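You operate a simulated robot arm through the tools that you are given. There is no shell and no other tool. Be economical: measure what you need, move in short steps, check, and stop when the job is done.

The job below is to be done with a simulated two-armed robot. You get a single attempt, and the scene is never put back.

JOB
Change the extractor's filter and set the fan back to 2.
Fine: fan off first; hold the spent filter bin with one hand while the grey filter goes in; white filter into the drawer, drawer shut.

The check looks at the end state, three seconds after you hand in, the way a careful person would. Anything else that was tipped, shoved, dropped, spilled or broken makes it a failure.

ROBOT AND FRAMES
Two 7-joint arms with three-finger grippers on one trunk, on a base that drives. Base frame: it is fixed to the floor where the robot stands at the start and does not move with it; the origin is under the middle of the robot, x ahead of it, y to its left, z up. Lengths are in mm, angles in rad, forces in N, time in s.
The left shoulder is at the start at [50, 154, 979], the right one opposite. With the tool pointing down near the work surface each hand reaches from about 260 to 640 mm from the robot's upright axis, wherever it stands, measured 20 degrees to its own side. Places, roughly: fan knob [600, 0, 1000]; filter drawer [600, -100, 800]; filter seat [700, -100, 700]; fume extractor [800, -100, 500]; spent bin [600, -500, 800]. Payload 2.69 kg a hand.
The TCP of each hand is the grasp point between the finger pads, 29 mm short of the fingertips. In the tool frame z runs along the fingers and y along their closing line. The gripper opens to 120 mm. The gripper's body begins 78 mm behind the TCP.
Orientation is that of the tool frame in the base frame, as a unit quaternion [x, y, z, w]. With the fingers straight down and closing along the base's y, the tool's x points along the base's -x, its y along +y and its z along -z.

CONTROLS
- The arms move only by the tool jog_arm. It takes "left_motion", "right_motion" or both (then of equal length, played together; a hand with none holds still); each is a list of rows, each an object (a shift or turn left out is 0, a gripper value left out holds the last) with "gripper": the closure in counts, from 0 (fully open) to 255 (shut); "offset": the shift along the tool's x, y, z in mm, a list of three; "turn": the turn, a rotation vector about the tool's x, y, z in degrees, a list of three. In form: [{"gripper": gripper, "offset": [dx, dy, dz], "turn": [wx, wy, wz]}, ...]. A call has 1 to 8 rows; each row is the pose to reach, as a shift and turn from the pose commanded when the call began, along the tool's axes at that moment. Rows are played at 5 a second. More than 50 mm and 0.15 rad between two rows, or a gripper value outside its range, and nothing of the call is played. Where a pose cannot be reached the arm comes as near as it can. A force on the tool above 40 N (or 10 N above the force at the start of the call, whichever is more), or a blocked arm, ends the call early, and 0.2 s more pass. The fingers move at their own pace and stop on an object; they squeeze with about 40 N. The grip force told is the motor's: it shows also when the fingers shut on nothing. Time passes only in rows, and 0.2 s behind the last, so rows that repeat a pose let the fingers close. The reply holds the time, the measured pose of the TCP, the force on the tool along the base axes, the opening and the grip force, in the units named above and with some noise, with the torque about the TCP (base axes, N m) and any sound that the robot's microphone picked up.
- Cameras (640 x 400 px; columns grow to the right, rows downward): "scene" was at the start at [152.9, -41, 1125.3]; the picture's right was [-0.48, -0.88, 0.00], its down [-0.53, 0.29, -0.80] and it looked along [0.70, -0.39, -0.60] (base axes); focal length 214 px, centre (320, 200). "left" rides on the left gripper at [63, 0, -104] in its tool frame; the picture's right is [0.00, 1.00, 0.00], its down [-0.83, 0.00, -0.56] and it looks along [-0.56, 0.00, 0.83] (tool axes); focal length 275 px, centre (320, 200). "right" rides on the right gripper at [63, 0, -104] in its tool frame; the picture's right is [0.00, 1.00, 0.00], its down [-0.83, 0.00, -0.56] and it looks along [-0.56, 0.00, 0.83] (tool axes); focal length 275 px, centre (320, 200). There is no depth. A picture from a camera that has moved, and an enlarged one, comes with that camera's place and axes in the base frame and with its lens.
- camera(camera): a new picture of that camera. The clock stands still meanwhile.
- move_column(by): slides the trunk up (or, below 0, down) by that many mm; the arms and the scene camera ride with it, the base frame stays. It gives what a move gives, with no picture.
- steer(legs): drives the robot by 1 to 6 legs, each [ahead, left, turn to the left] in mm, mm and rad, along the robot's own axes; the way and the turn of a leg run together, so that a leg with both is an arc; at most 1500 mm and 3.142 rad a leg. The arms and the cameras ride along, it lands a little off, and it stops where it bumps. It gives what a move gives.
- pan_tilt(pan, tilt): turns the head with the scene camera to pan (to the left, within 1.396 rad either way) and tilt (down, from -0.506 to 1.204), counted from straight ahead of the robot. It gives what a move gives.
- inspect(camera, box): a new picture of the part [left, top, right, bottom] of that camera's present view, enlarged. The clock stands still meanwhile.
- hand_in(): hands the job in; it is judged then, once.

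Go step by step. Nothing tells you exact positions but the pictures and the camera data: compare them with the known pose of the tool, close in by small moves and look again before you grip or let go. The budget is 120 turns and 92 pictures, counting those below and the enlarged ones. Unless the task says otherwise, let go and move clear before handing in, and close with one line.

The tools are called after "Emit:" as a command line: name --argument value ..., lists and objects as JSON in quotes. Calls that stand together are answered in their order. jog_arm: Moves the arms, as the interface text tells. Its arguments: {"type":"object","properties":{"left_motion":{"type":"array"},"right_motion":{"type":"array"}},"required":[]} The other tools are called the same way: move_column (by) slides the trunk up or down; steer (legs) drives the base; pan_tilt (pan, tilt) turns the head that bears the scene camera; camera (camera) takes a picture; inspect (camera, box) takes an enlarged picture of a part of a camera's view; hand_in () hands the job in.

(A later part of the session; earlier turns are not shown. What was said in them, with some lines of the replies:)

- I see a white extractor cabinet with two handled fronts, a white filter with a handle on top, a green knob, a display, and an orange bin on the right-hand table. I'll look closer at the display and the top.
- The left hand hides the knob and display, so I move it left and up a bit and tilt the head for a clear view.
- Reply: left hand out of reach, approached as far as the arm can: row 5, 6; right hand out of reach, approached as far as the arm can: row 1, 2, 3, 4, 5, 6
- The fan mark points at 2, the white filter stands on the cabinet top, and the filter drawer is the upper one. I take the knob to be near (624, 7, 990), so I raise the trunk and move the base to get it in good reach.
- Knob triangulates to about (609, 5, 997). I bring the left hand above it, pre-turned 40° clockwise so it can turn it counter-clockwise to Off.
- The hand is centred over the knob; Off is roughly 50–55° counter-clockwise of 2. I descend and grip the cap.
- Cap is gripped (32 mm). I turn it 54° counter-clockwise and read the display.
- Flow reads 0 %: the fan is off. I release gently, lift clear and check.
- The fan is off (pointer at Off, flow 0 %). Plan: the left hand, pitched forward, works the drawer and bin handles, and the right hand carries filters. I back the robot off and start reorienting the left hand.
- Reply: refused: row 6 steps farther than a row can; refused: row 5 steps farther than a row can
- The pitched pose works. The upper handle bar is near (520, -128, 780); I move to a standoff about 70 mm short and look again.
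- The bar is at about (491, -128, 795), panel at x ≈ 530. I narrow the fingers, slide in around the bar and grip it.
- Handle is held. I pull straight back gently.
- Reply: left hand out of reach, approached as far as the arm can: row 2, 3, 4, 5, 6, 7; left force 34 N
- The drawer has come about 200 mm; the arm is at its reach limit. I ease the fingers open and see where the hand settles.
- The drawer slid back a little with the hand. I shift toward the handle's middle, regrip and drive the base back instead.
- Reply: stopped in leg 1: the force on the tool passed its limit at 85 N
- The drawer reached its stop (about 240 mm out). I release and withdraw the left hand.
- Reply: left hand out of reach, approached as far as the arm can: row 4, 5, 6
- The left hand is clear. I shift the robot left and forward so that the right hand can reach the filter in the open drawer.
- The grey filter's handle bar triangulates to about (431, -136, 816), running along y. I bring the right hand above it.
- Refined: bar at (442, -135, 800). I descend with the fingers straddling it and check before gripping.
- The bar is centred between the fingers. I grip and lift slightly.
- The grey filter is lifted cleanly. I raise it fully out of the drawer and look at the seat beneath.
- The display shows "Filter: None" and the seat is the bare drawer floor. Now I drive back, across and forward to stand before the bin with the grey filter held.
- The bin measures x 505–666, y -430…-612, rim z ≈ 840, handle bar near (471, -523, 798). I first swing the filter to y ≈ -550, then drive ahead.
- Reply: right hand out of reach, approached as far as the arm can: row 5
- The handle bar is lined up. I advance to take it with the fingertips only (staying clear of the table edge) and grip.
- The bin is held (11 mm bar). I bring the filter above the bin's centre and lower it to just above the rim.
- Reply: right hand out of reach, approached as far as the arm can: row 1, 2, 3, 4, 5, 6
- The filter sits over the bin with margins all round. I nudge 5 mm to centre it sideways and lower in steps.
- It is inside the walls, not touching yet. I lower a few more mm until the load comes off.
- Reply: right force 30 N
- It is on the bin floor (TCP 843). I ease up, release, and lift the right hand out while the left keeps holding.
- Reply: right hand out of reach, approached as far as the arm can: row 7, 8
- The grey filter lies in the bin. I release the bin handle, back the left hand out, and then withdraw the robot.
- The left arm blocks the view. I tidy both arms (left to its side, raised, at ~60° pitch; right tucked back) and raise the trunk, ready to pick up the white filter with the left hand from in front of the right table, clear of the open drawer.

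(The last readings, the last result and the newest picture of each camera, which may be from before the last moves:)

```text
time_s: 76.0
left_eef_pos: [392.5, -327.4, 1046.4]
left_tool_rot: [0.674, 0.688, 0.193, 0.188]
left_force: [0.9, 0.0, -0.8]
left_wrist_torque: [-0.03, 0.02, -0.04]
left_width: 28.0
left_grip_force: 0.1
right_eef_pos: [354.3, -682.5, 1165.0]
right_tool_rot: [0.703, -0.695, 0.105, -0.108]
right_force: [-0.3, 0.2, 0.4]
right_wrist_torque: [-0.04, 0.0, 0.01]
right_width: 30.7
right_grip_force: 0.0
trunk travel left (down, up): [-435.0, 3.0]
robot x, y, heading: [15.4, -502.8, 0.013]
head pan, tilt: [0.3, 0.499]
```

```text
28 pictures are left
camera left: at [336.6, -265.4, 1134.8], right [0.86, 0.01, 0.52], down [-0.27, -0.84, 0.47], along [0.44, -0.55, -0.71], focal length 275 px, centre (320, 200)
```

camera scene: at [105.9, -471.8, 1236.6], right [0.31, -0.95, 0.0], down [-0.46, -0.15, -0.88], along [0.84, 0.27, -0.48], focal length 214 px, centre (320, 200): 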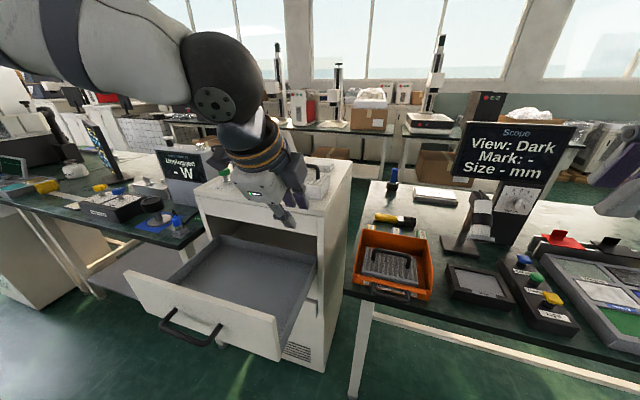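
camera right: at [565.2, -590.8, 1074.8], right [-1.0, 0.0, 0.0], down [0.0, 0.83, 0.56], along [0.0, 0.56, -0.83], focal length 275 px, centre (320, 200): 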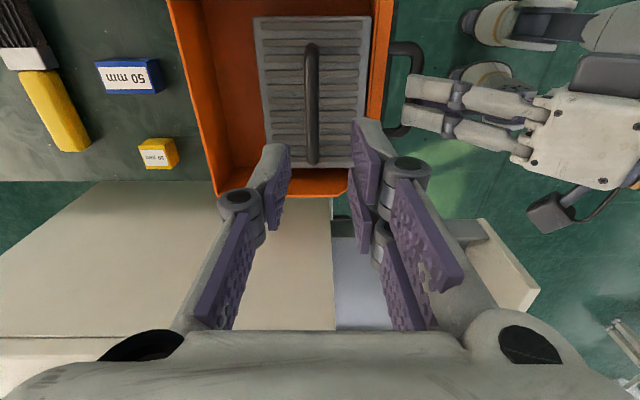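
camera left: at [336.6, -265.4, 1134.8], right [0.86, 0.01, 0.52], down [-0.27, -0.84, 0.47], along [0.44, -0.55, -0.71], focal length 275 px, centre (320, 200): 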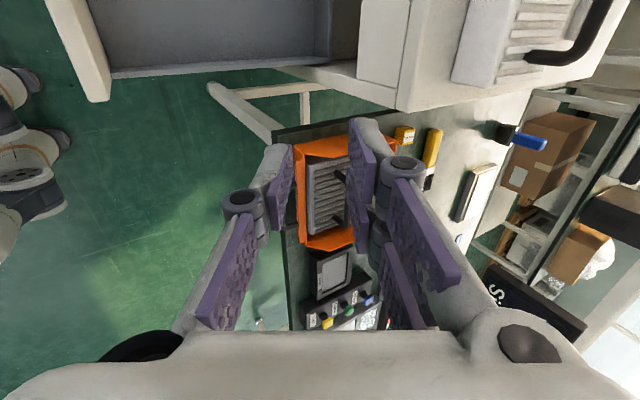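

The grey filter lies nicely in the bin and the bin is in place. The white filter's bar should be near (665, -245, 1020); I move the left hand to a standoff above and in front of it.

Emit:
jog_arm --left_motion '[{"offset": [10, 25, -15]}, {"offset": [25, 55, -15]}, {"offset": [40, 95, 5]}, {"offset": [55, 135, 25]}, {"offset": [70, 175, 45]}, {"offset": [82, 205, 62]}, {"offset": [82, 205, 62]}]'

Emit:
camera --camera "left"

Emit:
inspect --camera "scene" --box '[190, 120, 370, 240]'

```text
time_s: 77.7
left_eef_pos: [597.1, -241.8, 1098.0]
left_tool_rot: [0.674, 0.688, 0.192, 0.189]
left_force: [0.0, -0.4, 0.0]
left_wrist_torque: [0.01, -0.02, -0.03]
left_width: 28.2
left_grip_force: 0.1
right_eef_pos: [352.6, -682.1, 1163.8]
right_tool_rot: [0.704, -0.695, 0.104, -0.108]
right_force: [0.1, -0.2, 1.2]
right_wrist_torque: [0.03, 0.01, 0.02]
right_width: 30.4
right_grip_force: 0.1
trunk travel left (down, up): [-435.0, 3.0]
robot x, y, heading: [15.3, -501.3, 0.012]
head pan, tilt: [0.3, 0.499]
```

```text
27 pictures are left
camera left: at [541.5, -180.1, 1187.2], right [0.86, 0.01, 0.52], down [-0.28, -0.84, 0.47], along [0.44, -0.55, -0.71], focal length 275 px, centre (320, 200)
```

left: 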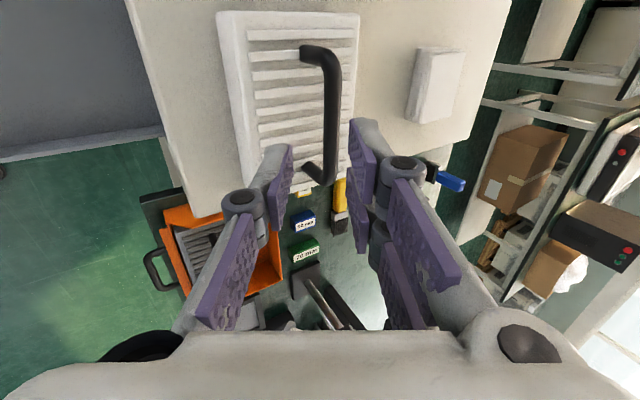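

```text
3.33 times, centred on (280, 180) of scene
camera zoom: at [105.2, -471.8, 1236.7], right [0.31, -0.95, 0.0], down [-0.45, -0.15, -0.88], along [0.84, 0.27, -0.48], focal length 715 px, centre (453, 267)
```

zoom: 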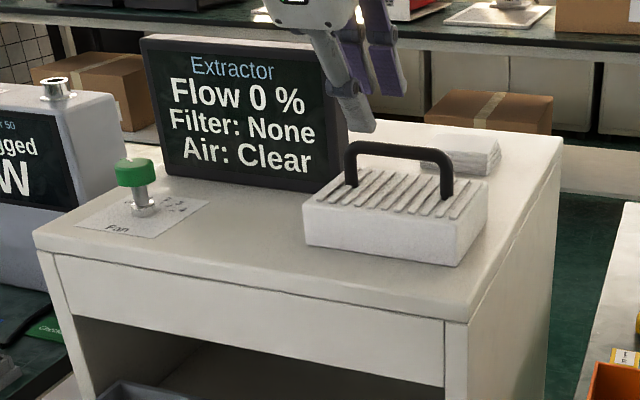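

Emit:
jog_arm --left_motion '[{"offset": [-2, 9, 15], "gripper": 180}, {"offset": [-4, 9, 30]}, {"offset": [-4, 9, 45]}, {"offset": [-4, 9, 45]}]'

Emit:
camera --camera "left"

Emit:
inspect --camera "scene" --box '[250, 140, 350, 210]'

```text
time_s: 78.7
left_eef_pos: [627.8, -245.4, 1064.9]
left_tool_rot: [0.674, 0.688, 0.192, 0.187]
left_force: [-0.3, -0.5, 0.7]
left_wrist_torque: [-0.01, -0.01, -0.02]
left_width: 35.3
left_grip_force: 0.0
right_eef_pos: [352.6, -682.4, 1164.6]
right_tool_rot: [0.703, -0.695, 0.104, -0.107]
right_force: [0.2, 0.6, 0.4]
right_wrist_torque: [-0.01, -0.03, 0.0]
right_width: 30.6
right_grip_force: 0.0
trunk travel left (down, up): [-435.0, 3.0]
robot x, y, heading: [15.0, -497.9, 0.015]
head pan, tilt: [0.3, 0.499]
```

```text
25 pictures are left
camera left: at [571.8, -183.9, 1153.9], right [0.86, 0.01, 0.52], down [-0.27, -0.84, 0.47], along [0.44, -0.55, -0.71], focal length 275 px, centre (320, 200)
```

left: 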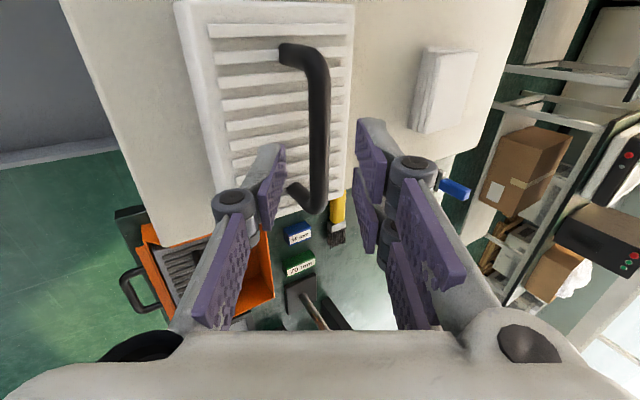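

```text
5.71 times, centred on (300, 175) of scene
camera zoom: at [105.6, -471.7, 1236.6], right [0.31, -0.95, 0.0], down [-0.46, -0.15, -0.88], along [0.84, 0.27, -0.48], focal length 1226 px, centre (434, 343)
```

zoom: 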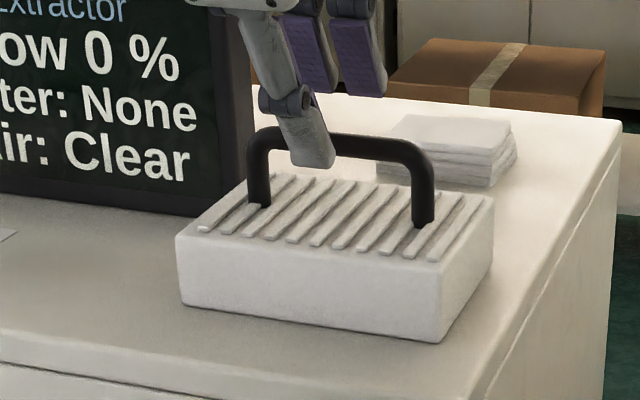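

Emit:
jog_arm --left_motion '[{"offset": [4, -1, 12]}, {"offset": [4, -1, 28]}, {"offset": [4, -1, 28]}]'

Emit:
camera --camera "left"

Emit:
inspect --camera "scene" --box '[250, 140, 350, 210]'

```text
time_s: 79.5
left_eef_pos: [642.7, -240.4, 1041.0]
left_tool_rot: [0.674, 0.688, 0.192, 0.189]
left_force: [-0.2, -0.1, 0.1]
left_wrist_torque: [0.0, 0.02, -0.01]
left_width: 35.1
left_grip_force: 0.0
right_eef_pos: [354.1, -682.9, 1164.8]
right_tool_rot: [0.703, -0.695, 0.105, -0.107]
right_force: [0.0, 0.5, -0.4]
right_wrist_torque: [0.01, 0.0, 0.03]
right_width: 30.6
right_grip_force: 0.1
trunk travel left (down, up): [-435.0, 3.0]
robot x, y, heading: [12.2, -499.2, 0.014]
head pan, tilt: [0.3, 0.499]
```

```text
23 pictures are left
camera left: at [586.8, -179.1, 1129.2], right [0.86, 0.01, 0.52], down [-0.27, -0.84, 0.47], along [0.44, -0.55, -0.71], focal length 275 px, centre (320, 200)
```

left: 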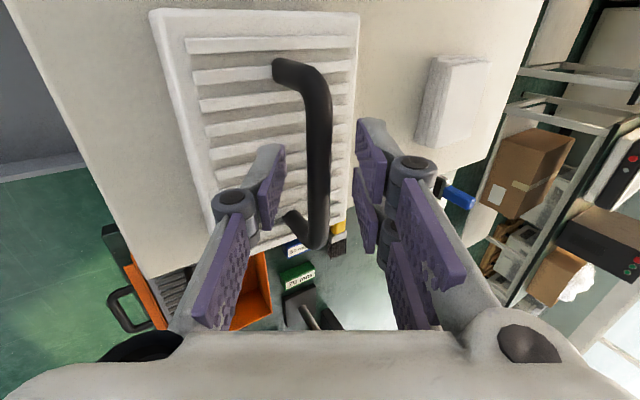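

```text
5.71 times, centred on (300, 175) of scene
camera zoom: at [105.6, -471.7, 1236.6], right [0.31, -0.95, 0.0], down [-0.46, -0.15, -0.88], along [0.84, 0.27, -0.48], focal length 1226 px, centre (434, 343)
```

zoom: 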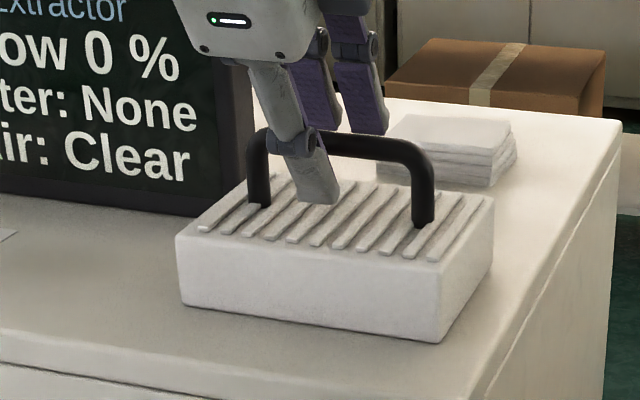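

Cross-checking finger and bar pixels, the bar is already between the fingers near the grasp point. I close and see the width.

Emit:
jog_arm --left_motion '[{"gripper": 220}, {"gripper": 255}, {"gripper": 255}, {"gripper": 255}]'

Emit:
inspect --camera "scene" --box '[250, 140, 350, 210]'

```text
time_s: 80.5
left_eef_pos: [641.4, -241.4, 1041.0]
left_tool_rot: [0.674, 0.689, 0.192, 0.187]
left_force: [0.5, 1.0, -0.5]
left_wrist_torque: [0.18, -0.01, -0.05]
left_width: 10.8
left_grip_force: 38.0
right_eef_pos: [354.1, -682.5, 1164.2]
right_tool_rot: [0.703, -0.695, 0.104, -0.107]
right_force: [0.6, -0.2, -0.1]
right_wrist_torque: [0.02, -0.01, -0.01]
right_width: 30.5
right_grip_force: 0.0
trunk travel left (down, up): [-435.0, 3.0]
robot x, y, heading: [13.9, -502.2, 0.013]
head pan, tilt: [0.3, 0.499]
```

```text
5.71 times, centred on (300, 175) of scene
camera zoom: at [106.0, -471.7, 1236.6], right [0.31, -0.95, 0.0], down [-0.46, -0.15, -0.88], along [0.84, 0.27, -0.48], focal length 1226 px, centre (434, 343)
```

zoom: 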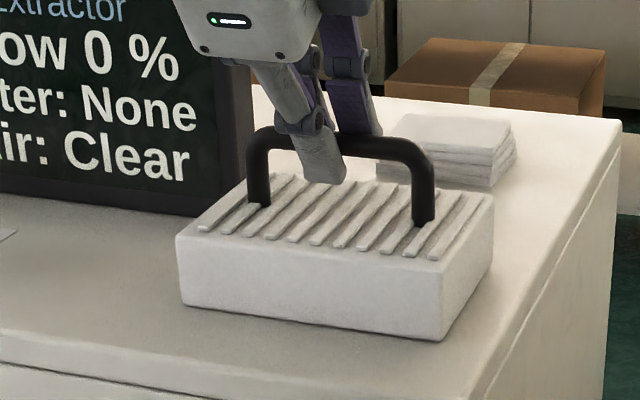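

The bar is gripped (10.8 mm). I lift straight up.

Emit:
jog_arm --left_motion '[{"offset": [0, 5, -9]}, {"offset": [0, 16, -26]}, {"offset": [0, 26, -43]}, {"offset": [0, 36, -60]}, {"offset": [0, 36, -60]}]'

Emit:
camera --camera "scene"

```text
time_s: 81.7
left_eef_pos: [643.6, -238.9, 1110.7]
left_tool_rot: [0.675, 0.688, 0.191, 0.189]
left_force: [-0.9, -0.5, -2.3]
left_wrist_torque: [0.04, -0.04, -0.02]
left_width: 11.2
left_grip_force: 37.5
right_eef_pos: [353.4, -682.3, 1163.5]
right_tool_rot: [0.703, -0.695, 0.106, -0.106]
right_force: [0.0, 0.2, 0.5]
right_wrist_torque: [-0.03, 0.03, -0.01]
right_width: 30.6
right_grip_force: 0.0
trunk travel left (down, up): [-435.0, 3.0]
robot x, y, heading: [13.7, -504.6, 0.01]
head pan, tilt: [0.3, 0.499]
```

```text
20 pictures are left
camera scene: at [105.9, -471.5, 1236.6], right [0.31, -0.95, 0.0], down [-0.46, -0.15, -0.88], along [0.84, 0.27, -0.48], focal length 214 px, centre (320, 200)
```

scene: 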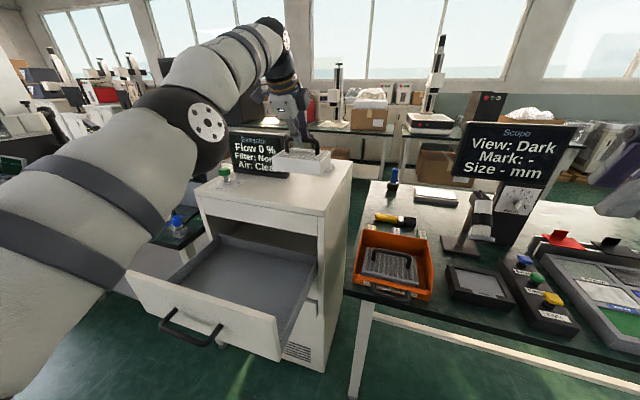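

The white filter hangs level, clear of the top. I drive back 200 mm and left ~106 mm so it hangs above the drawer seat, then check the pose.

Emit:
steer --legs '[[-200, 0, -0.01], [0, 106, 0]]'

Emit:
camera --camera "scene"

```text
time_s: 84.3
left_eef_pos: [450.6, -137.7, 1110.4]
left_tool_rot: [0.677, 0.685, 0.19, 0.19]
left_force: [0.4, 0.9, -3.5]
left_wrist_torque: [0.01, 0.01, 0.0]
left_width: 10.9
left_grip_force: 38.0
right_eef_pos: [158.4, -578.0, 1164.3]
right_tool_rot: [0.7, -0.698, 0.106, -0.106]
right_force: [0.5, 0.5, -0.2]
right_wrist_torque: [-0.02, -0.02, 0.01]
right_width: 30.8
right_grip_force: 0.1
trunk travel left (down, up): [-435.0, 3.0]
robot x, y, heading: [-175.8, -392.8, 0.002]
head pan, tilt: [0.3, 0.499]
```

```text
19 pictures are left
camera scene: at [-88.5, -365.2, 1236.6], right [0.3, -0.95, 0.0], down [-0.46, -0.14, -0.88], along [0.84, 0.26, -0.48], focal length 214 px, centre (320, 200)
```

scene: 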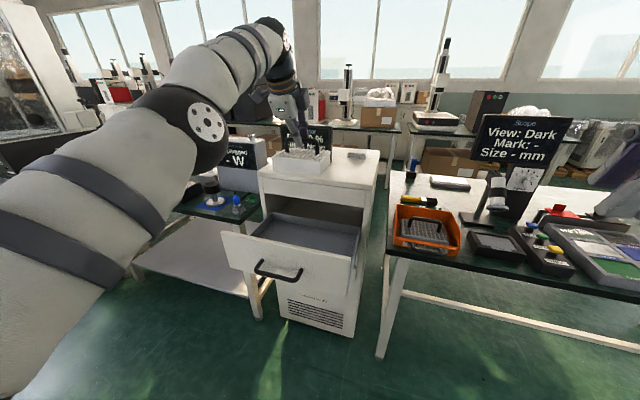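

Emit:
jog_arm --left_motion '[{"offset": [2, -8, -5]}, {"offset": [2, -8, -5]}]'

Emit:
move_column --by -170

Emit:
camera --camera "left"

Emit:
camera --camera "scene"

```text
time_s: 84.9
left_eef_pos: [446.5, -134.5, 1114.3]
left_tool_rot: [0.677, 0.686, 0.191, 0.188]
left_force: [-0.3, -0.4, -2.1]
left_wrist_torque: [-0.03, 0.0, 0.01]
left_width: 11.1
left_grip_force: 38.2
left hand out of reach, approached as far as the arm can: row 1, 2
right_eef_pos: [159.3, -579.4, 1163.7]
right_tool_rot: [0.7, -0.698, 0.105, -0.107]
right_force: [0.0, -1.0, 0.5]
right_wrist_torque: [-0.01, 0.01, 0.02]
right_width: 30.4
right_grip_force: 0.1
trunk travel left (down, up): [-435.0, 3.0]
robot x, y, heading: [-181.5, -394.6, 0.003]
head pan, tilt: [0.3, 0.499]
```

```text
time_s: 86.2
left_eef_pos: [483.0, -135.4, 794.5]
left_tool_rot: [0.697, 0.708, 0.085, 0.083]
left_force: [-0.2, -5.7, 36.7]
left_wrist_torque: [0.62, 0.96, 0.08]
left_width: 10.2
left_grip_force: 37.0
right_eef_pos: [159.5, -579.6, 1046.7]
right_tool_rot: [0.7, -0.699, 0.1, -0.103]
right_force: [0.8, 0.4, -0.1]
right_wrist_torque: [0.01, 0.07, -0.02]
right_width: 30.6
right_grip_force: 0.0
trunk travel left (down, up): [-322.0, 115.0]
robot x, y, heading: [-177.9, -391.7, 0.01]
head pan, tilt: [0.3, 0.499]
stopped: the force on the tool passed its limit at 193 N (the readings are from after the stop); the commanded pose is now the measured one
```

```text
18 pictures are left
camera left: at [456.9, -73.1, 895.7], right [0.97, 0.01, 0.24], down [-0.12, -0.83, 0.54], along [0.2, -0.55, -0.81], focal length 275 px, centre (320, 200)
```

left: 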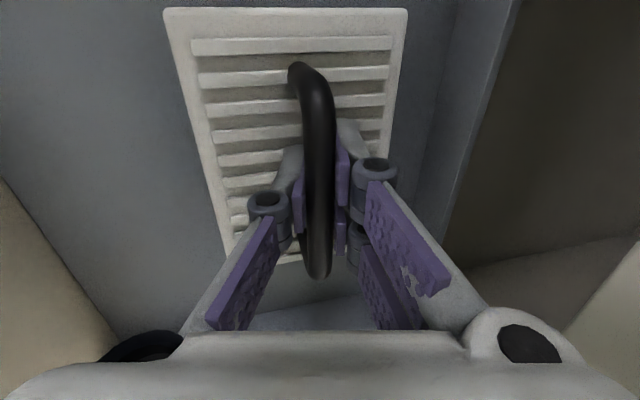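

```text
17 pictures are left
camera scene: at [-7.6, -366.8, 1107.4], right [0.3, -0.95, 0.0], down [-0.46, -0.14, -0.88], along [0.84, 0.26, -0.48], focal length 214 px, centre (320, 200)
```

scene: 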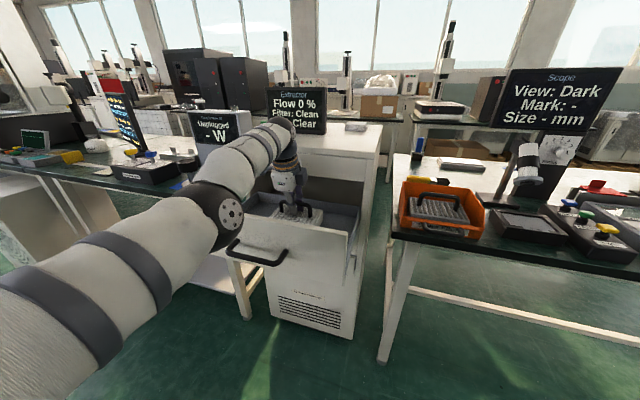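

The arm found another solution and set the filter down harder than intended, but the display now says "Filter: Clean". I check the drawer closely before releasing.

Emit:
inspect --camera "scene" --box '[220, 160, 380, 270]'

```text
3.64 times, centred on (300, 215) of scene
camera zoom: at [-7.6, -366.8, 1107.4], right [0.3, -0.95, 0.0], down [-0.46, -0.14, -0.88], along [0.84, 0.26, -0.48], focal length 780 px, centre (393, 146)
```

zoom: 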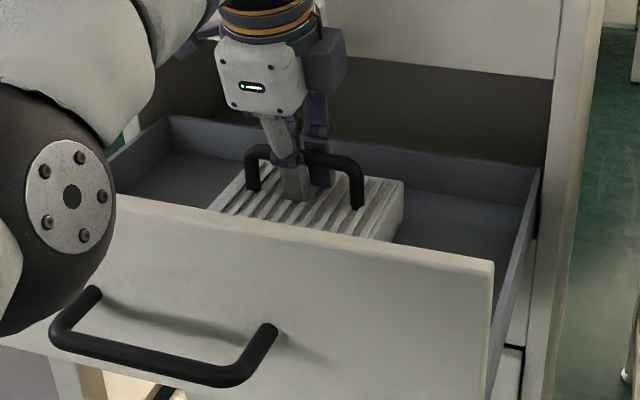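

The filter lies flat on the drawer floor. I relieve the pressure, open the fingers, and lift with the trunk so the hand rises straight.

Emit:
jog_arm --left_motion '[{"offset": [0, 0, -2]}, {"offset": [0, 1, -4]}, {"offset": [0, 1, -4], "gripper": 150}, {"offset": [0, 1, -4], "gripper": 150}, {"offset": [0, 1, -4], "gripper": 150}]'

Emit:
move_column --by 60

Emit:
camera --camera "scene"

```text
time_s: 87.4
left_eef_pos: [482.6, -133.2, 791.3]
left_tool_rot: [0.697, 0.708, 0.081, 0.078]
left_force: [0.9, 0.7, 1.8]
left_wrist_torque: [0.02, -0.02, -0.02]
left_width: 53.5
left_grip_force: 0.1
right_eef_pos: [160.4, -577.8, 1047.7]
right_tool_rot: [0.702, -0.698, 0.101, -0.102]
right_force: [0.2, 1.1, -0.9]
right_wrist_torque: [0.01, 0.0, 0.03]
right_width: 30.5
right_grip_force: 0.0
trunk travel left (down, up): [-322.0, 115.0]
robot x, y, heading: [-183.1, -392.9, 0.004]
head pan, tilt: [0.3, 0.499]
```

```text
time_s: 88.4
left_eef_pos: [479.6, -133.3, 922.4]
left_tool_rot: [0.692, 0.703, 0.119, 0.117]
left_force: [0.3, -0.1, -1.2]
left_wrist_torque: [0.02, 0.01, 0.0]
left_width: 49.4
left_grip_force: 0.0
right_eef_pos: [162.1, -578.5, 1108.1]
right_tool_rot: [0.701, -0.698, 0.101, -0.102]
right_force: [0.5, -0.2, -0.7]
right_wrist_torque: [0.02, 0.0, 0.0]
right_width: 30.6
right_grip_force: 0.1
trunk travel left (down, up): [-382.0, 55.0]
robot x, y, heading: [-176.2, -391.5, 0.007]
head pan, tilt: [0.3, 0.499]
```

```text
15 pictures are left
camera scene: at [-34.4, -365.4, 1176.9], right [0.3, -0.95, 0.0], down [-0.46, -0.14, -0.88], along [0.84, 0.26, -0.48], focal length 214 px, centre (320, 200)
```

scene: 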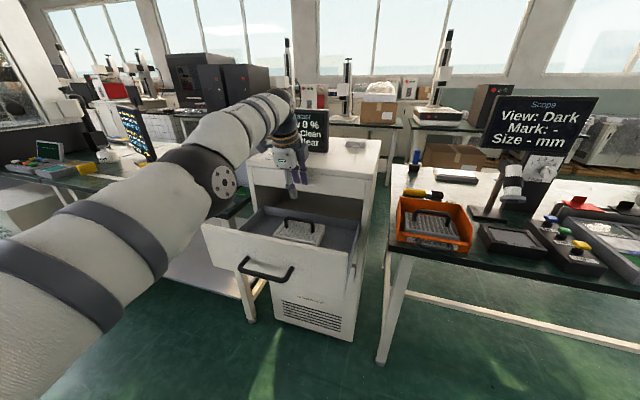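

The white filter is in the drawer and released. I raise a little, back away over the front panel, and pitch the hand to 45° with closed fingers to push the drawer shut.

Emit:
move_column --by 30

Emit:
steer --legs '[[-270, 0, 0]]'

Emit:
jog_arm --left_motion '[{"offset": [0, -20, -7], "turn": [-5, 0, 0], "gripper": 255}, {"offset": [0, -40, -14], "turn": [-10, 0, 0]}, {"offset": [0, -60, -10], "turn": [-15, 0, 0]}, {"offset": [0, -80, 0], "turn": [-20, 0, 0]}, {"offset": [0, -90, 10], "turn": [-26, 0, 0]}, {"offset": [0, -100, 20], "turn": [-26, 0, 0]}, {"offset": [0, -100, 20], "turn": [-26, 0, 0]}]'

Emit:
camera --camera "scene"

```text
time_s: 89.1
left_eef_pos: [469.4, -134.2, 1020.8]
left_tool_rot: [0.685, 0.696, 0.155, 0.153]
left_force: [-0.1, 0.3, -0.6]
left_wrist_torque: [-0.01, 0.01, -0.01]
left_width: 49.3
left_grip_force: 0.1
right_eef_pos: [160.4, -579.0, 1136.8]
right_tool_rot: [0.702, -0.698, 0.099, -0.101]
right_force: [-0.1, 0.1, -0.2]
right_wrist_torque: [-0.02, 0.03, -0.01]
right_width: 30.6
right_grip_force: 0.0
trunk travel left (down, up): [-412.0, 25.0]
robot x, y, heading: [-180.1, -393.1, 0.005]
head pan, tilt: [0.3, 0.499]
```

```text
time_s: 91.0
left_eef_pos: [208.9, -139.2, 1023.8]
left_tool_rot: [0.687, 0.693, 0.155, 0.155]
left_force: [0.3, -0.2, 0.7]
left_wrist_torque: [-0.02, 0.01, -0.02]
left_width: 49.6
left_grip_force: 0.1
right_eef_pos: [-102.6, -580.7, 1137.8]
right_tool_rot: [-0.698, 0.702, -0.102, 0.102]
right_force: [-0.4, 0.3, -0.6]
right_wrist_torque: [0.01, -0.05, 0.0]
right_width: 30.8
right_grip_force: 0.0
trunk travel left (down, up): [-412.0, 25.0]
robot x, y, heading: [-443.0, -395.2, 0.001]
head pan, tilt: [0.3, 0.499]
```

```text
time_s: 92.6
left_eef_pos: [125.8, -140.0, 962.6]
left_tool_rot: [0.635, 0.64, 0.307, 0.304]
left_force: [-0.4, 0.5, -0.1]
left_wrist_torque: [0.01, 0.02, -0.04]
left_width: 0.0
left_grip_force: 28.4
left hand out of reach, approached as far as the arm can: row 1
right_eef_pos: [-102.0, -580.9, 1137.7]
right_tool_rot: [-0.698, 0.702, -0.101, 0.102]
right_force: [1.0, -0.3, 0.5]
right_wrist_torque: [0.01, 0.01, -0.01]
right_width: 30.4
right_grip_force: 0.0
trunk travel left (down, up): [-412.0, 25.0]
robot x, y, heading: [-442.4, -396.6, -0.003]
head pan, tilt: [0.3, 0.499]
```

```text
14 pictures are left
camera scene: at [-322.3, -366.7, 1213.1], right [0.29, -0.96, 0.0], down [-0.46, -0.14, -0.88], along [0.84, 0.26, -0.48], focal length 214 px, centre (320, 200)
```

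scene: 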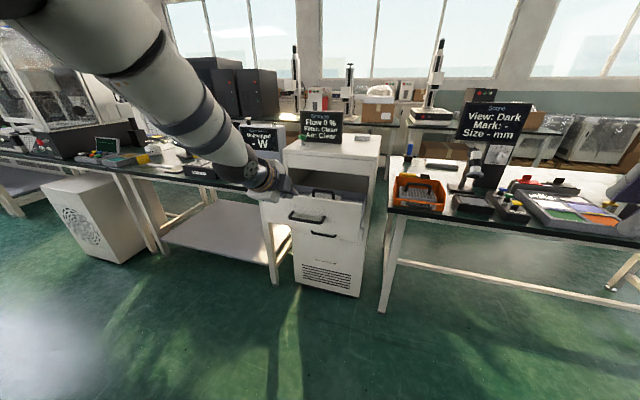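

Emit:
jog_arm --left_motion '[{"offset": [0, -25, 24]}, {"offset": [0, -55, 53]}, {"offset": [0, -83, 80]}, {"offset": [0, -83, 80]}]'

Emit:
camera --camera "left"

Emit:
inspect --camera "scene" --box '[230, 130, 400, 250]'

```text
time_s: 93.6
left_eef_pos: [138.3, -141.2, 846.4]
left_tool_rot: [0.635, 0.641, 0.306, 0.305]
left_force: [-0.4, 0.2, 0.5]
left_wrist_torque: [0.03, 0.0, 0.0]
left_width: 0.4
left_grip_force: 28.1
right_eef_pos: [-103.2, -580.8, 1138.4]
right_tool_rot: [-0.698, 0.702, -0.101, 0.101]
right_force: [-0.8, 0.3, 0.4]
right_wrist_torque: [-0.03, 0.0, 0.02]
right_width: 30.4
right_grip_force: 0.1
trunk travel left (down, up): [-412.0, 25.0]
robot x, y, heading: [-443.5, -391.7, -0.004]
head pan, tilt: [0.3, 0.499]
```

```text
13 pictures are left
camera left: at [56.9, -78.9, 911.6], right [0.63, 0.0, 0.78], down [-0.43, -0.83, 0.35], along [0.65, -0.55, -0.52], focal length 275 px, centre (320, 200)
```

left: 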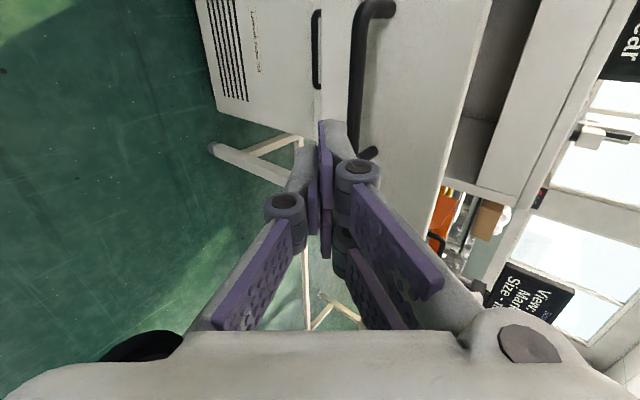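

```text
3.33 times, centred on (315, 190) of scene
camera zoom: at [-322.7, -366.7, 1213.2], right [0.29, -0.96, 0.0], down [-0.46, -0.14, -0.88], along [0.84, 0.26, -0.48], focal length 715 px, centre (337, 233)
```

zoom: 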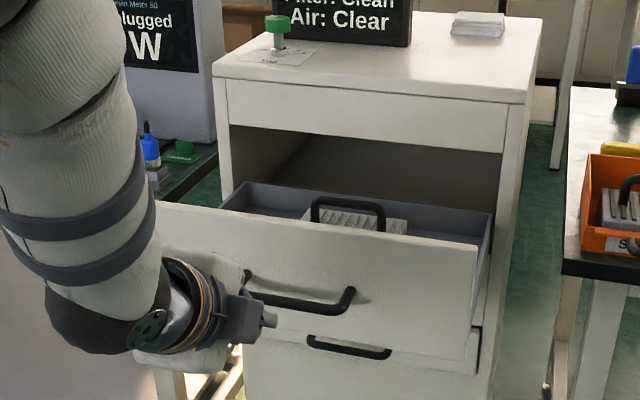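

The closed fingertips are at z ≈ 828, above the handle and below the panel's top edge. I drive up to near contact, then push the drawer in with the base.

Emit:
steer --legs '[[122, 0, 0], [60, 0, 0], [100, 0, 0], [50, 0, 0]]'

Emit:
camera --camera "scene"

```text
time_s: 96.7
left_eef_pos: [471.6, -142.8, 845.1]
left_tool_rot: [0.635, 0.64, 0.307, 0.305]
left_force: [0.0, -0.3, -0.7]
left_wrist_torque: [0.02, 0.05, -0.06]
left_width: 0.0
left_grip_force: 28.7
right_eef_pos: [229.5, -581.7, 1136.2]
right_tool_rot: [-0.698, 0.702, -0.101, 0.101]
right_force: [0.5, 0.0, 0.1]
right_wrist_torque: [-0.01, 0.05, 0.01]
right_width: 30.6
right_grip_force: 0.2
trunk travel left (down, up): [-412.0, 25.0]
robot x, y, heading: [-112.6, -394.0, -0.004]
head pan, tilt: [0.3, 0.499]
```

```text
11 pictures are left
camera scene: at [10.7, -367.6, 1212.9], right [0.29, -0.96, 0.0], down [-0.46, -0.14, -0.88], along [0.84, 0.26, -0.48], focal length 214 px, centre (320, 200)
```

scene: 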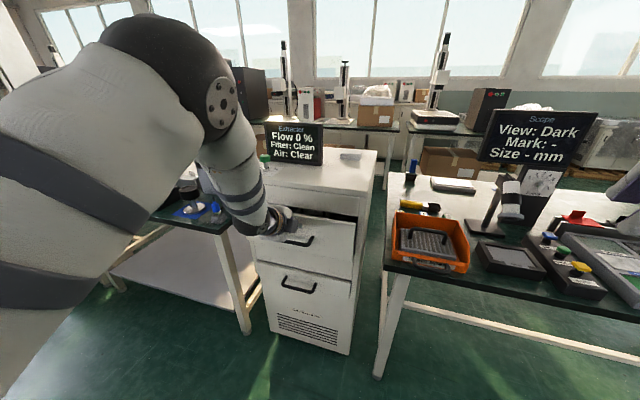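

Nearly shut. I finish with slow arm pushes.

Emit:
jog_arm --left_motion '[{"offset": [0, 6, 8]}, {"offset": [0, 13, 16]}, {"offset": [0, 19, 23]}, {"offset": [0, 24, 30]}, {"offset": [0, 28, 35]}, {"offset": [0, 32, 40]}, {"offset": [0, 32, 40]}]'

Emit:
inspect --camera "scene" --box '[220, 110, 390, 330]'

```text
time_s: 98.0
left_eef_pos: [511.7, -142.5, 846.4]
left_tool_rot: [0.636, 0.642, 0.304, 0.301]
left_force: [-27.6, -4.4, 12.8]
left_wrist_torque: [-0.03, -0.11, -0.17]
left_width: 0.0
left_grip_force: 29.1
right_eef_pos: [223.5, -582.5, 1140.7]
right_tool_rot: [-0.698, 0.701, -0.101, 0.104]
right_force: [-0.1, 0.1, 0.7]
right_wrist_torque: [-0.01, 0.01, 0.0]
right_width: 30.4
right_grip_force: 0.0
trunk travel left (down, up): [-412.0, 25.0]
robot x, y, heading: [-112.4, -390.3, 0.0]
head pan, tilt: [0.3, 0.499]
stopped in row 6 (left hand): the force on the tool passed its limit at 47 N (the readings are from after the stop); the commanded pose is now the measured one
```

```text
1.82 times, centred on (305, 220) of scene
camera zoom: at [4.0, -368.5, 1214.0], right [0.29, -0.96, 0.0], down [-0.45, -0.14, -0.88], along [0.84, 0.26, -0.48], focal length 390 px, centre (347, 164)
```

zoom: 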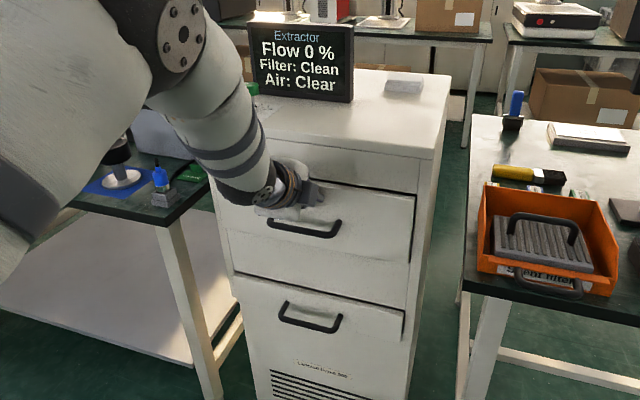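

The drawer is fully shut (firm stop at 47 N). Now I retreat and bring the left hand back to vertical to set the fan.

Emit:
steer --legs '[[-150, 0, 0]]'

Emit:
move_column --by 17

Emit:
jog_arm --left_motion '[{"offset": [-8, 12, -34], "turn": [7, 0, 0], "gripper": 80}, {"offset": [-16, 24, -68], "turn": [14, 0, 0]}, {"offset": [-24, 36, -102], "turn": [21, 0, 0]}, {"offset": [-32, 48, -136], "turn": [28, 0, 0]}, {"offset": [-40, 60, -170], "turn": [36, 0, 0]}, {"offset": [-50, 70, -200], "turn": [44, 0, 0]}, {"offset": [-60, 80, -220], "turn": [50.5, 0, 0]}, {"offset": [-60, 80, -220], "turn": [50.5, 0, 0]}]'

```text
time_s: 99.4
left_eef_pos: [365.5, -142.5, 843.8]
left_tool_rot: [0.637, 0.641, 0.304, 0.301]
left_force: [-0.9, 0.0, -0.6]
left_wrist_torque: [-0.01, -0.02, 0.0]
left_width: 0.0
left_grip_force: 28.7
right_eef_pos: [77.1, -581.0, 1138.2]
right_tool_rot: [-0.698, 0.702, -0.101, 0.102]
right_force: [-0.2, -0.9, -0.4]
right_wrist_torque: [-0.03, -0.03, 0.03]
right_width: 30.6
right_grip_force: 0.1
trunk travel left (down, up): [-412.0, 25.0]
robot x, y, heading: [-259.4, -396.3, -0.001]
head pan, tilt: [0.3, 0.499]
```

```text
time_s: 100.0
left_eef_pos: [366.8, -141.4, 859.1]
left_tool_rot: [0.637, 0.643, 0.302, 0.299]
left_force: [0.3, 0.2, 0.4]
left_wrist_torque: [0.01, -0.03, 0.02]
left_width: 0.0
left_grip_force: 28.4
right_eef_pos: [78.4, -581.4, 1153.6]
right_tool_rot: [-0.698, 0.702, -0.1, 0.101]
right_force: [1.3, 0.8, -0.2]
right_wrist_torque: [0.02, 0.04, -0.01]
right_width: 30.7
right_grip_force: 0.2
trunk travel left (down, up): [-429.0, 8.0]
robot x, y, heading: [-261.5, -392.1, -0.004]
head pan, tilt: [0.3, 0.499]
```

```text
time_s: 101.8
left_eef_pos: [244.3, -202.6, 1062.1]
left_tool_rot: [0.705, 0.709, 0.0, -0.001]
left_force: [0.0, 0.0, 0.0]
left_wrist_torque: [-0.01, -0.02, -0.01]
left_width: 82.3
left_grip_force: 0.1
right_eef_pos: [79.0, -581.1, 1154.4]
right_tool_rot: [-0.698, 0.702, -0.101, 0.102]
right_force: [0.1, 0.4, -0.2]
right_wrist_torque: [-0.01, 0.0, -0.01]
right_width: 30.7
right_grip_force: 0.0
trunk travel left (down, up): [-429.0, 8.0]
robot x, y, heading: [-263.3, -396.2, -0.006]
head pan, tilt: [0.3, 0.499]
```

Emit:
jog_arm --left_motion '[{"turn": [0, 0, -8], "offset": [0, 0, -3]}, {"turn": [0, 0, -16], "offset": [0, 0, -6]}, {"turn": [0, 0, -24], "offset": [0, 0, -10]}, {"turn": [0, 0, -32], "offset": [0, 0, -15]}, {"turn": [0, 0, -40], "offset": [0, 0, -15]}, {"turn": [0, 0, -48], "offset": [0, 0, -15]}, {"turn": [0, 0, -54], "offset": [0, 0, -15]}, {"turn": [0, 0, -54], "offset": [0, 0, -15]}]'

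Emit:
steer --legs '[[0, 209, 0], [345, 0, 0]]'

Emit:
camera --camera "left"

```text
time_s: 103.6
left_eef_pos: [247.0, -205.0, 1076.2]
left_tool_rot: [0.305, 0.952, 0.0, 0.001]
left_force: [-0.8, 0.1, 0.7]
left_wrist_torque: [0.02, 0.01, 0.03]
left_width: 82.4
left_grip_force: 0.0
right_eef_pos: [78.9, -581.1, 1155.9]
right_tool_rot: [-0.698, 0.702, -0.102, 0.102]
right_force: [-0.1, 0.3, 0.4]
right_wrist_torque: [-0.02, 0.01, -0.01]
right_width: 30.7
right_grip_force: 0.0
trunk travel left (down, up): [-429.0, 8.0]
robot x, y, heading: [-259.0, -390.1, -0.003]
head pan, tilt: [0.3, 0.499]
```

```text
time_s: 107.7
left_eef_pos: [596.5, -1.1, 1075.8]
left_tool_rot: [0.307, 0.952, 0.001, 0.001]
left_force: [0.7, 0.4, 0.3]
left_wrist_torque: [-0.01, 0.02, -0.02]
left_width: 82.3
left_grip_force: 0.0
right_eef_pos: [426.6, -377.9, 1155.5]
right_tool_rot: [-0.697, 0.703, -0.101, 0.102]
right_force: [0.6, -1.0, -1.1]
right_wrist_torque: [0.0, 0.03, 0.01]
right_width: 30.7
right_grip_force: 0.0
trunk travel left (down, up): [-429.0, 8.0]
robot x, y, heading: [87.6, -189.0, -0.006]
head pan, tilt: [0.3, 0.499]
```

```text
9 pictures are left
camera left: at [545.7, 36.5, 1179.9], right [0.59, 0.81, 0.0], down [0.67, -0.49, 0.56], along [0.45, -0.33, -0.83], focal length 275 px, centre (320, 200)
```

left: 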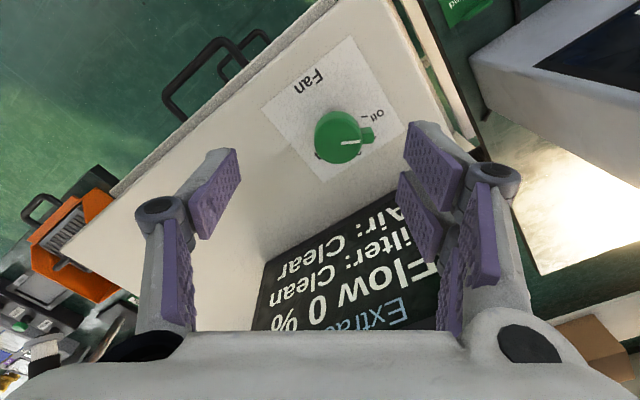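

Knob is at (608.5, 6), pointer along my present closing line; I turn the hand another 51° counter-clockwise so the fingers clear the pointer lug, and centre above it.

Emit:
jog_arm --left_motion '[{"turn": [0, 0, -8], "offset": [-2, 4, 0]}, {"turn": [0, 0, -16], "offset": [-4, 8, 0]}, {"turn": [0, 0, -24], "offset": [-5.6, 12.7, 0]}, {"turn": [0, 0, -32], "offset": [-5.6, 12.7, 0]}, {"turn": [0, 0, -40], "offset": [-5.6, 12.7, 0]}, {"turn": [0, 0, -48], "offset": [-5.6, 12.7, 0]}, {"turn": [0, 0, -52], "offset": [-5.6, 12.7, 0]}, {"turn": [0, 0, -52], "offset": [-5.6, 12.7, 0]}]'

Emit:
camera --camera "left"

```text
time_s: 109.5
left_eef_pos: [608.1, 6.2, 1076.9]
left_tool_rot: [-0.142, 0.99, 0.0, 0.001]
left_force: [0.8, 0.1, -0.6]
left_wrist_torque: [-0.02, 0.0, -0.01]
left_width: 82.4
left_grip_force: 0.0
right_eef_pos: [426.2, -378.3, 1155.5]
right_tool_rot: [-0.697, 0.703, -0.101, 0.102]
right_force: [0.1, -0.2, -0.4]
right_wrist_torque: [0.01, -0.02, 0.02]
right_width: 30.5
right_grip_force: 0.0
trunk travel left (down, up): [-429.0, 8.0]
robot x, y, heading: [87.0, -186.4, -0.006]
head pan, tilt: [0.3, 0.499]
```

```text
8 pictures are left
camera left: at [547.0, -10.7, 1179.9], right [-0.28, 0.96, 0.0], down [0.8, 0.23, 0.56], along [0.54, 0.15, -0.83], focal length 275 px, centre (320, 200)
```

left: 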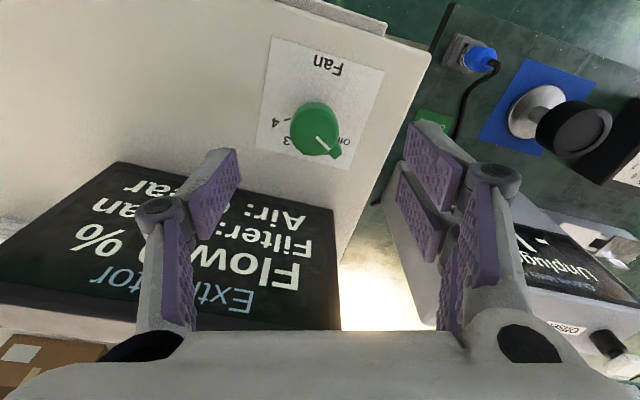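

Emit:
jog_arm --left_motion '[{"offset": [0, -1, 40]}, {"offset": [0, -1, 80]}, {"offset": [0, -1, 81]}, {"offset": [0, -1, 81], "gripper": 255}, {"offset": [0, -1, 81], "gripper": 255}, {"offset": [0, -1, 81], "gripper": 255}]'

Emit:
jog_arm --left_motion '[{"turn": [0, 0, 8]}, {"turn": [0, 0, 16]}, {"turn": [0, 0, 24]}, {"turn": [0, 0, 32]}, {"turn": [0, 0, 40]}, {"turn": [0, 0, 48]}, {"turn": [0, 0, 55]}, {"turn": [0, 0, 55]}]'

Emit:
pan_tilt --pan 0.3 --tilt 0.55

Emit:
camera --camera "scene"

```text
time_s: 110.9
left_eef_pos: [609.4, 5.3, 997.0]
left_tool_rot: [-0.141, 0.99, 0.001, 0.001]
left_force: [-0.4, -1.9, 0.3]
left_wrist_torque: [-0.13, -0.42, 0.05]
left_width: 35.0
left_grip_force: 44.8
right_eef_pos: [425.8, -378.1, 1155.7]
right_tool_rot: [-0.696, 0.703, -0.101, 0.101]
right_force: [0.4, -0.4, -0.9]
right_wrist_torque: [-0.04, 0.06, 0.02]
right_width: 30.6
right_grip_force: 0.0
trunk travel left (down, up): [-429.0, 8.0]
robot x, y, heading: [88.1, -189.1, -0.009]
head pan, tilt: [0.3, 0.499]
```

```text
time_s: 112.7
left_eef_pos: [610.1, 7.4, 995.8]
left_tool_rot: [0.334, 0.943, 0.001, 0.0]
left_force: [2.5, 5.6, 2.8]
left_wrist_torque: [0.14, -0.32, 0.01]
left_width: 32.3
left_grip_force: 44.7
right_eef_pos: [426.7, -376.2, 1155.7]
right_tool_rot: [-0.697, 0.702, -0.102, 0.101]
right_force: [0.0, 0.6, -0.1]
right_wrist_torque: [0.01, 0.03, 0.0]
right_width: 30.8
right_grip_force: 0.1
trunk travel left (down, up): [-429.0, 8.0]
robot x, y, heading: [88.9, -188.4, -0.011]
head pan, tilt: [0.3, 0.499]
```

```text
time_s: 113.3
left_eef_pos: [609.3, 6.9, 996.3]
left_tool_rot: [0.332, 0.943, 0.001, 0.001]
left_force: [3.0, 7.6, 2.7]
left_wrist_torque: [0.06, -0.18, 0.05]
left_width: 32.3
left_grip_force: 44.6
right_eef_pos: [426.9, -376.6, 1154.7]
right_tool_rot: [-0.696, 0.704, -0.101, 0.102]
right_force: [-0.2, -0.4, -0.7]
right_wrist_torque: [-0.03, 0.0, 0.01]
right_width: 30.7
right_grip_force: 0.1
trunk travel left (down, up): [-429.0, 8.0]
robot x, y, heading: [85.9, -191.5, -0.007]
head pan, tilt: [0.3, 0.55]
```

```text
7 pictures are left
camera scene: at [187.2, -161.3, 1226.8], right [0.29, -0.96, 0.0], down [-0.5, -0.15, -0.85], along [0.82, 0.25, -0.52], focal length 214 px, centre (320, 200)
```

scene: 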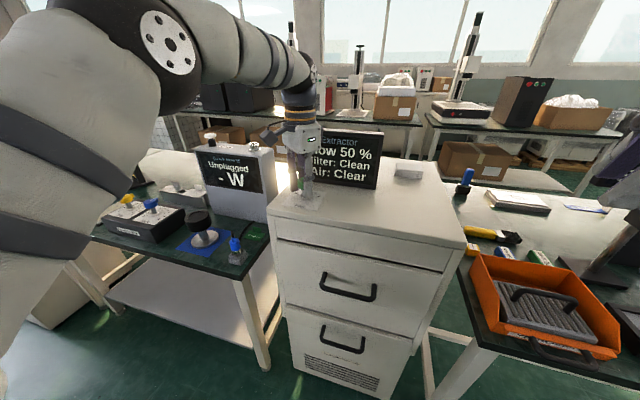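

Flow 50 %, filter clean: that matches position 2. I release, lift clear and verify the pointer.

Emit:
jog_arm --left_motion '[{"gripper": 90}, {"gripper": 90}, {"offset": [0, 0, -45]}, {"offset": [0, 0, -85]}, {"offset": [0, 0, -85]}]'

Emit:
inspect --camera "left" --box '[230, 40, 422, 200]'

Emit:
inspect --camera "scene" --box '[260, 120, 460, 360]'

```text
time_s: 114.5
left_eef_pos: [607.4, 7.2, 1082.3]
left_tool_rot: [0.333, 0.943, 0.001, 0.0]
left_force: [0.4, 0.0, -0.6]
left_wrist_torque: [-0.02, -0.02, -0.04]
left_width: 77.8
left_grip_force: 0.1
right_eef_pos: [426.5, -377.9, 1154.8]
right_tool_rot: [-0.696, 0.703, -0.101, 0.102]
right_force: [0.3, 0.3, 0.0]
right_wrist_torque: [0.03, 0.0, 0.01]
right_width: 30.6
right_grip_force: 0.1
trunk travel left (down, up): [-429.0, 8.0]
robot x, y, heading: [89.3, -187.5, -0.004]
head pan, tilt: [0.3, 0.55]
```

```text
2.50 times, centred on (326, 120) of left
camera zoom: at [558.1, 45.8, 1186.6], right [0.63, 0.78, 0.0], down [0.65, -0.52, 0.56], along [0.43, -0.35, -0.83], focal length 688 px, centre (305, 400)
```

zoom: 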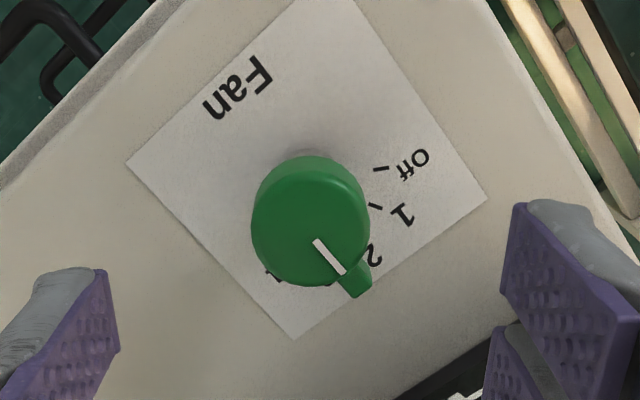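

```text
1.67 times, centred on (360, 240) of scene
camera zoom: at [187.0, -162.0, 1226.8], right [0.29, -0.96, 0.0], down [-0.5, -0.15, -0.85], along [0.82, 0.25, -0.52], focal length 358 px, centre (253, 133)
```

zoom: 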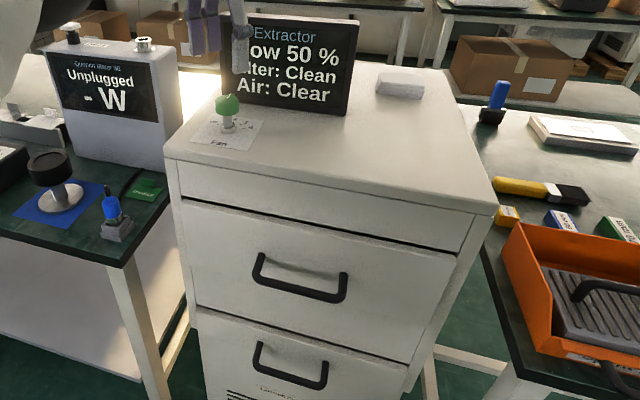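

The pointer is back on 2, flow 50 %, filter clean, drawer shut, bin and other items in place. I back away and hand in.

Emit:
steer --legs '[[-250, 0, 0]]'

Emit:
camera --camera "scene"

```text
time_s: 116.4
left_eef_pos: [359.7, 10.8, 1083.4]
left_tool_rot: [0.33, 0.944, 0.0, 0.0]
left_force: [-0.2, -0.6, 0.9]
left_wrist_torque: [0.02, -0.03, 0.01]
left_width: 77.5
left_grip_force: 0.0
right_eef_pos: [179.3, -374.7, 1155.4]
right_tool_rot: [-0.698, 0.701, -0.101, 0.103]
right_force: [-0.6, 0.3, 0.1]
right_wrist_torque: [0.0, -0.05, 0.0]
right_width: 30.6
right_grip_force: 0.0
trunk travel left (down, up): [-429.0, 8.0]
robot x, y, heading: [-158.6, -188.3, 0.004]
head pan, tilt: [0.3, 0.55]
```

```text
4 pictures are left
camera scene: at [-60.3, -160.2, 1226.8], right [0.29, -0.96, 0.0], down [-0.5, -0.15, -0.85], along [0.82, 0.25, -0.52], focal length 214 px, centre (320, 200)
```

scene: 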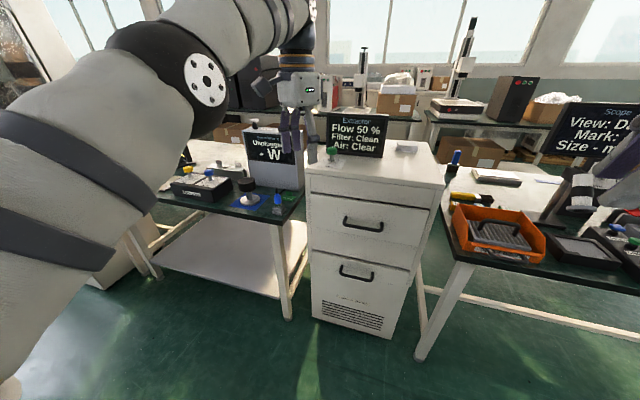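

Everything is in its end state and both hands are clear, so I hand in.

Emit:
hand_in

```text
The job is handed in.
```

The extractor's filter is changed and the fan is back on 2: the grey filter is in the bin, the white filter is in the shut drawer, and the display reads Flow 50 % and Filter: Clean. The white filter went into the drawer harder than intended (about 190 N) and sits up to about 40 mm further back than the grey one did, but it lies flat and I saw no damage.
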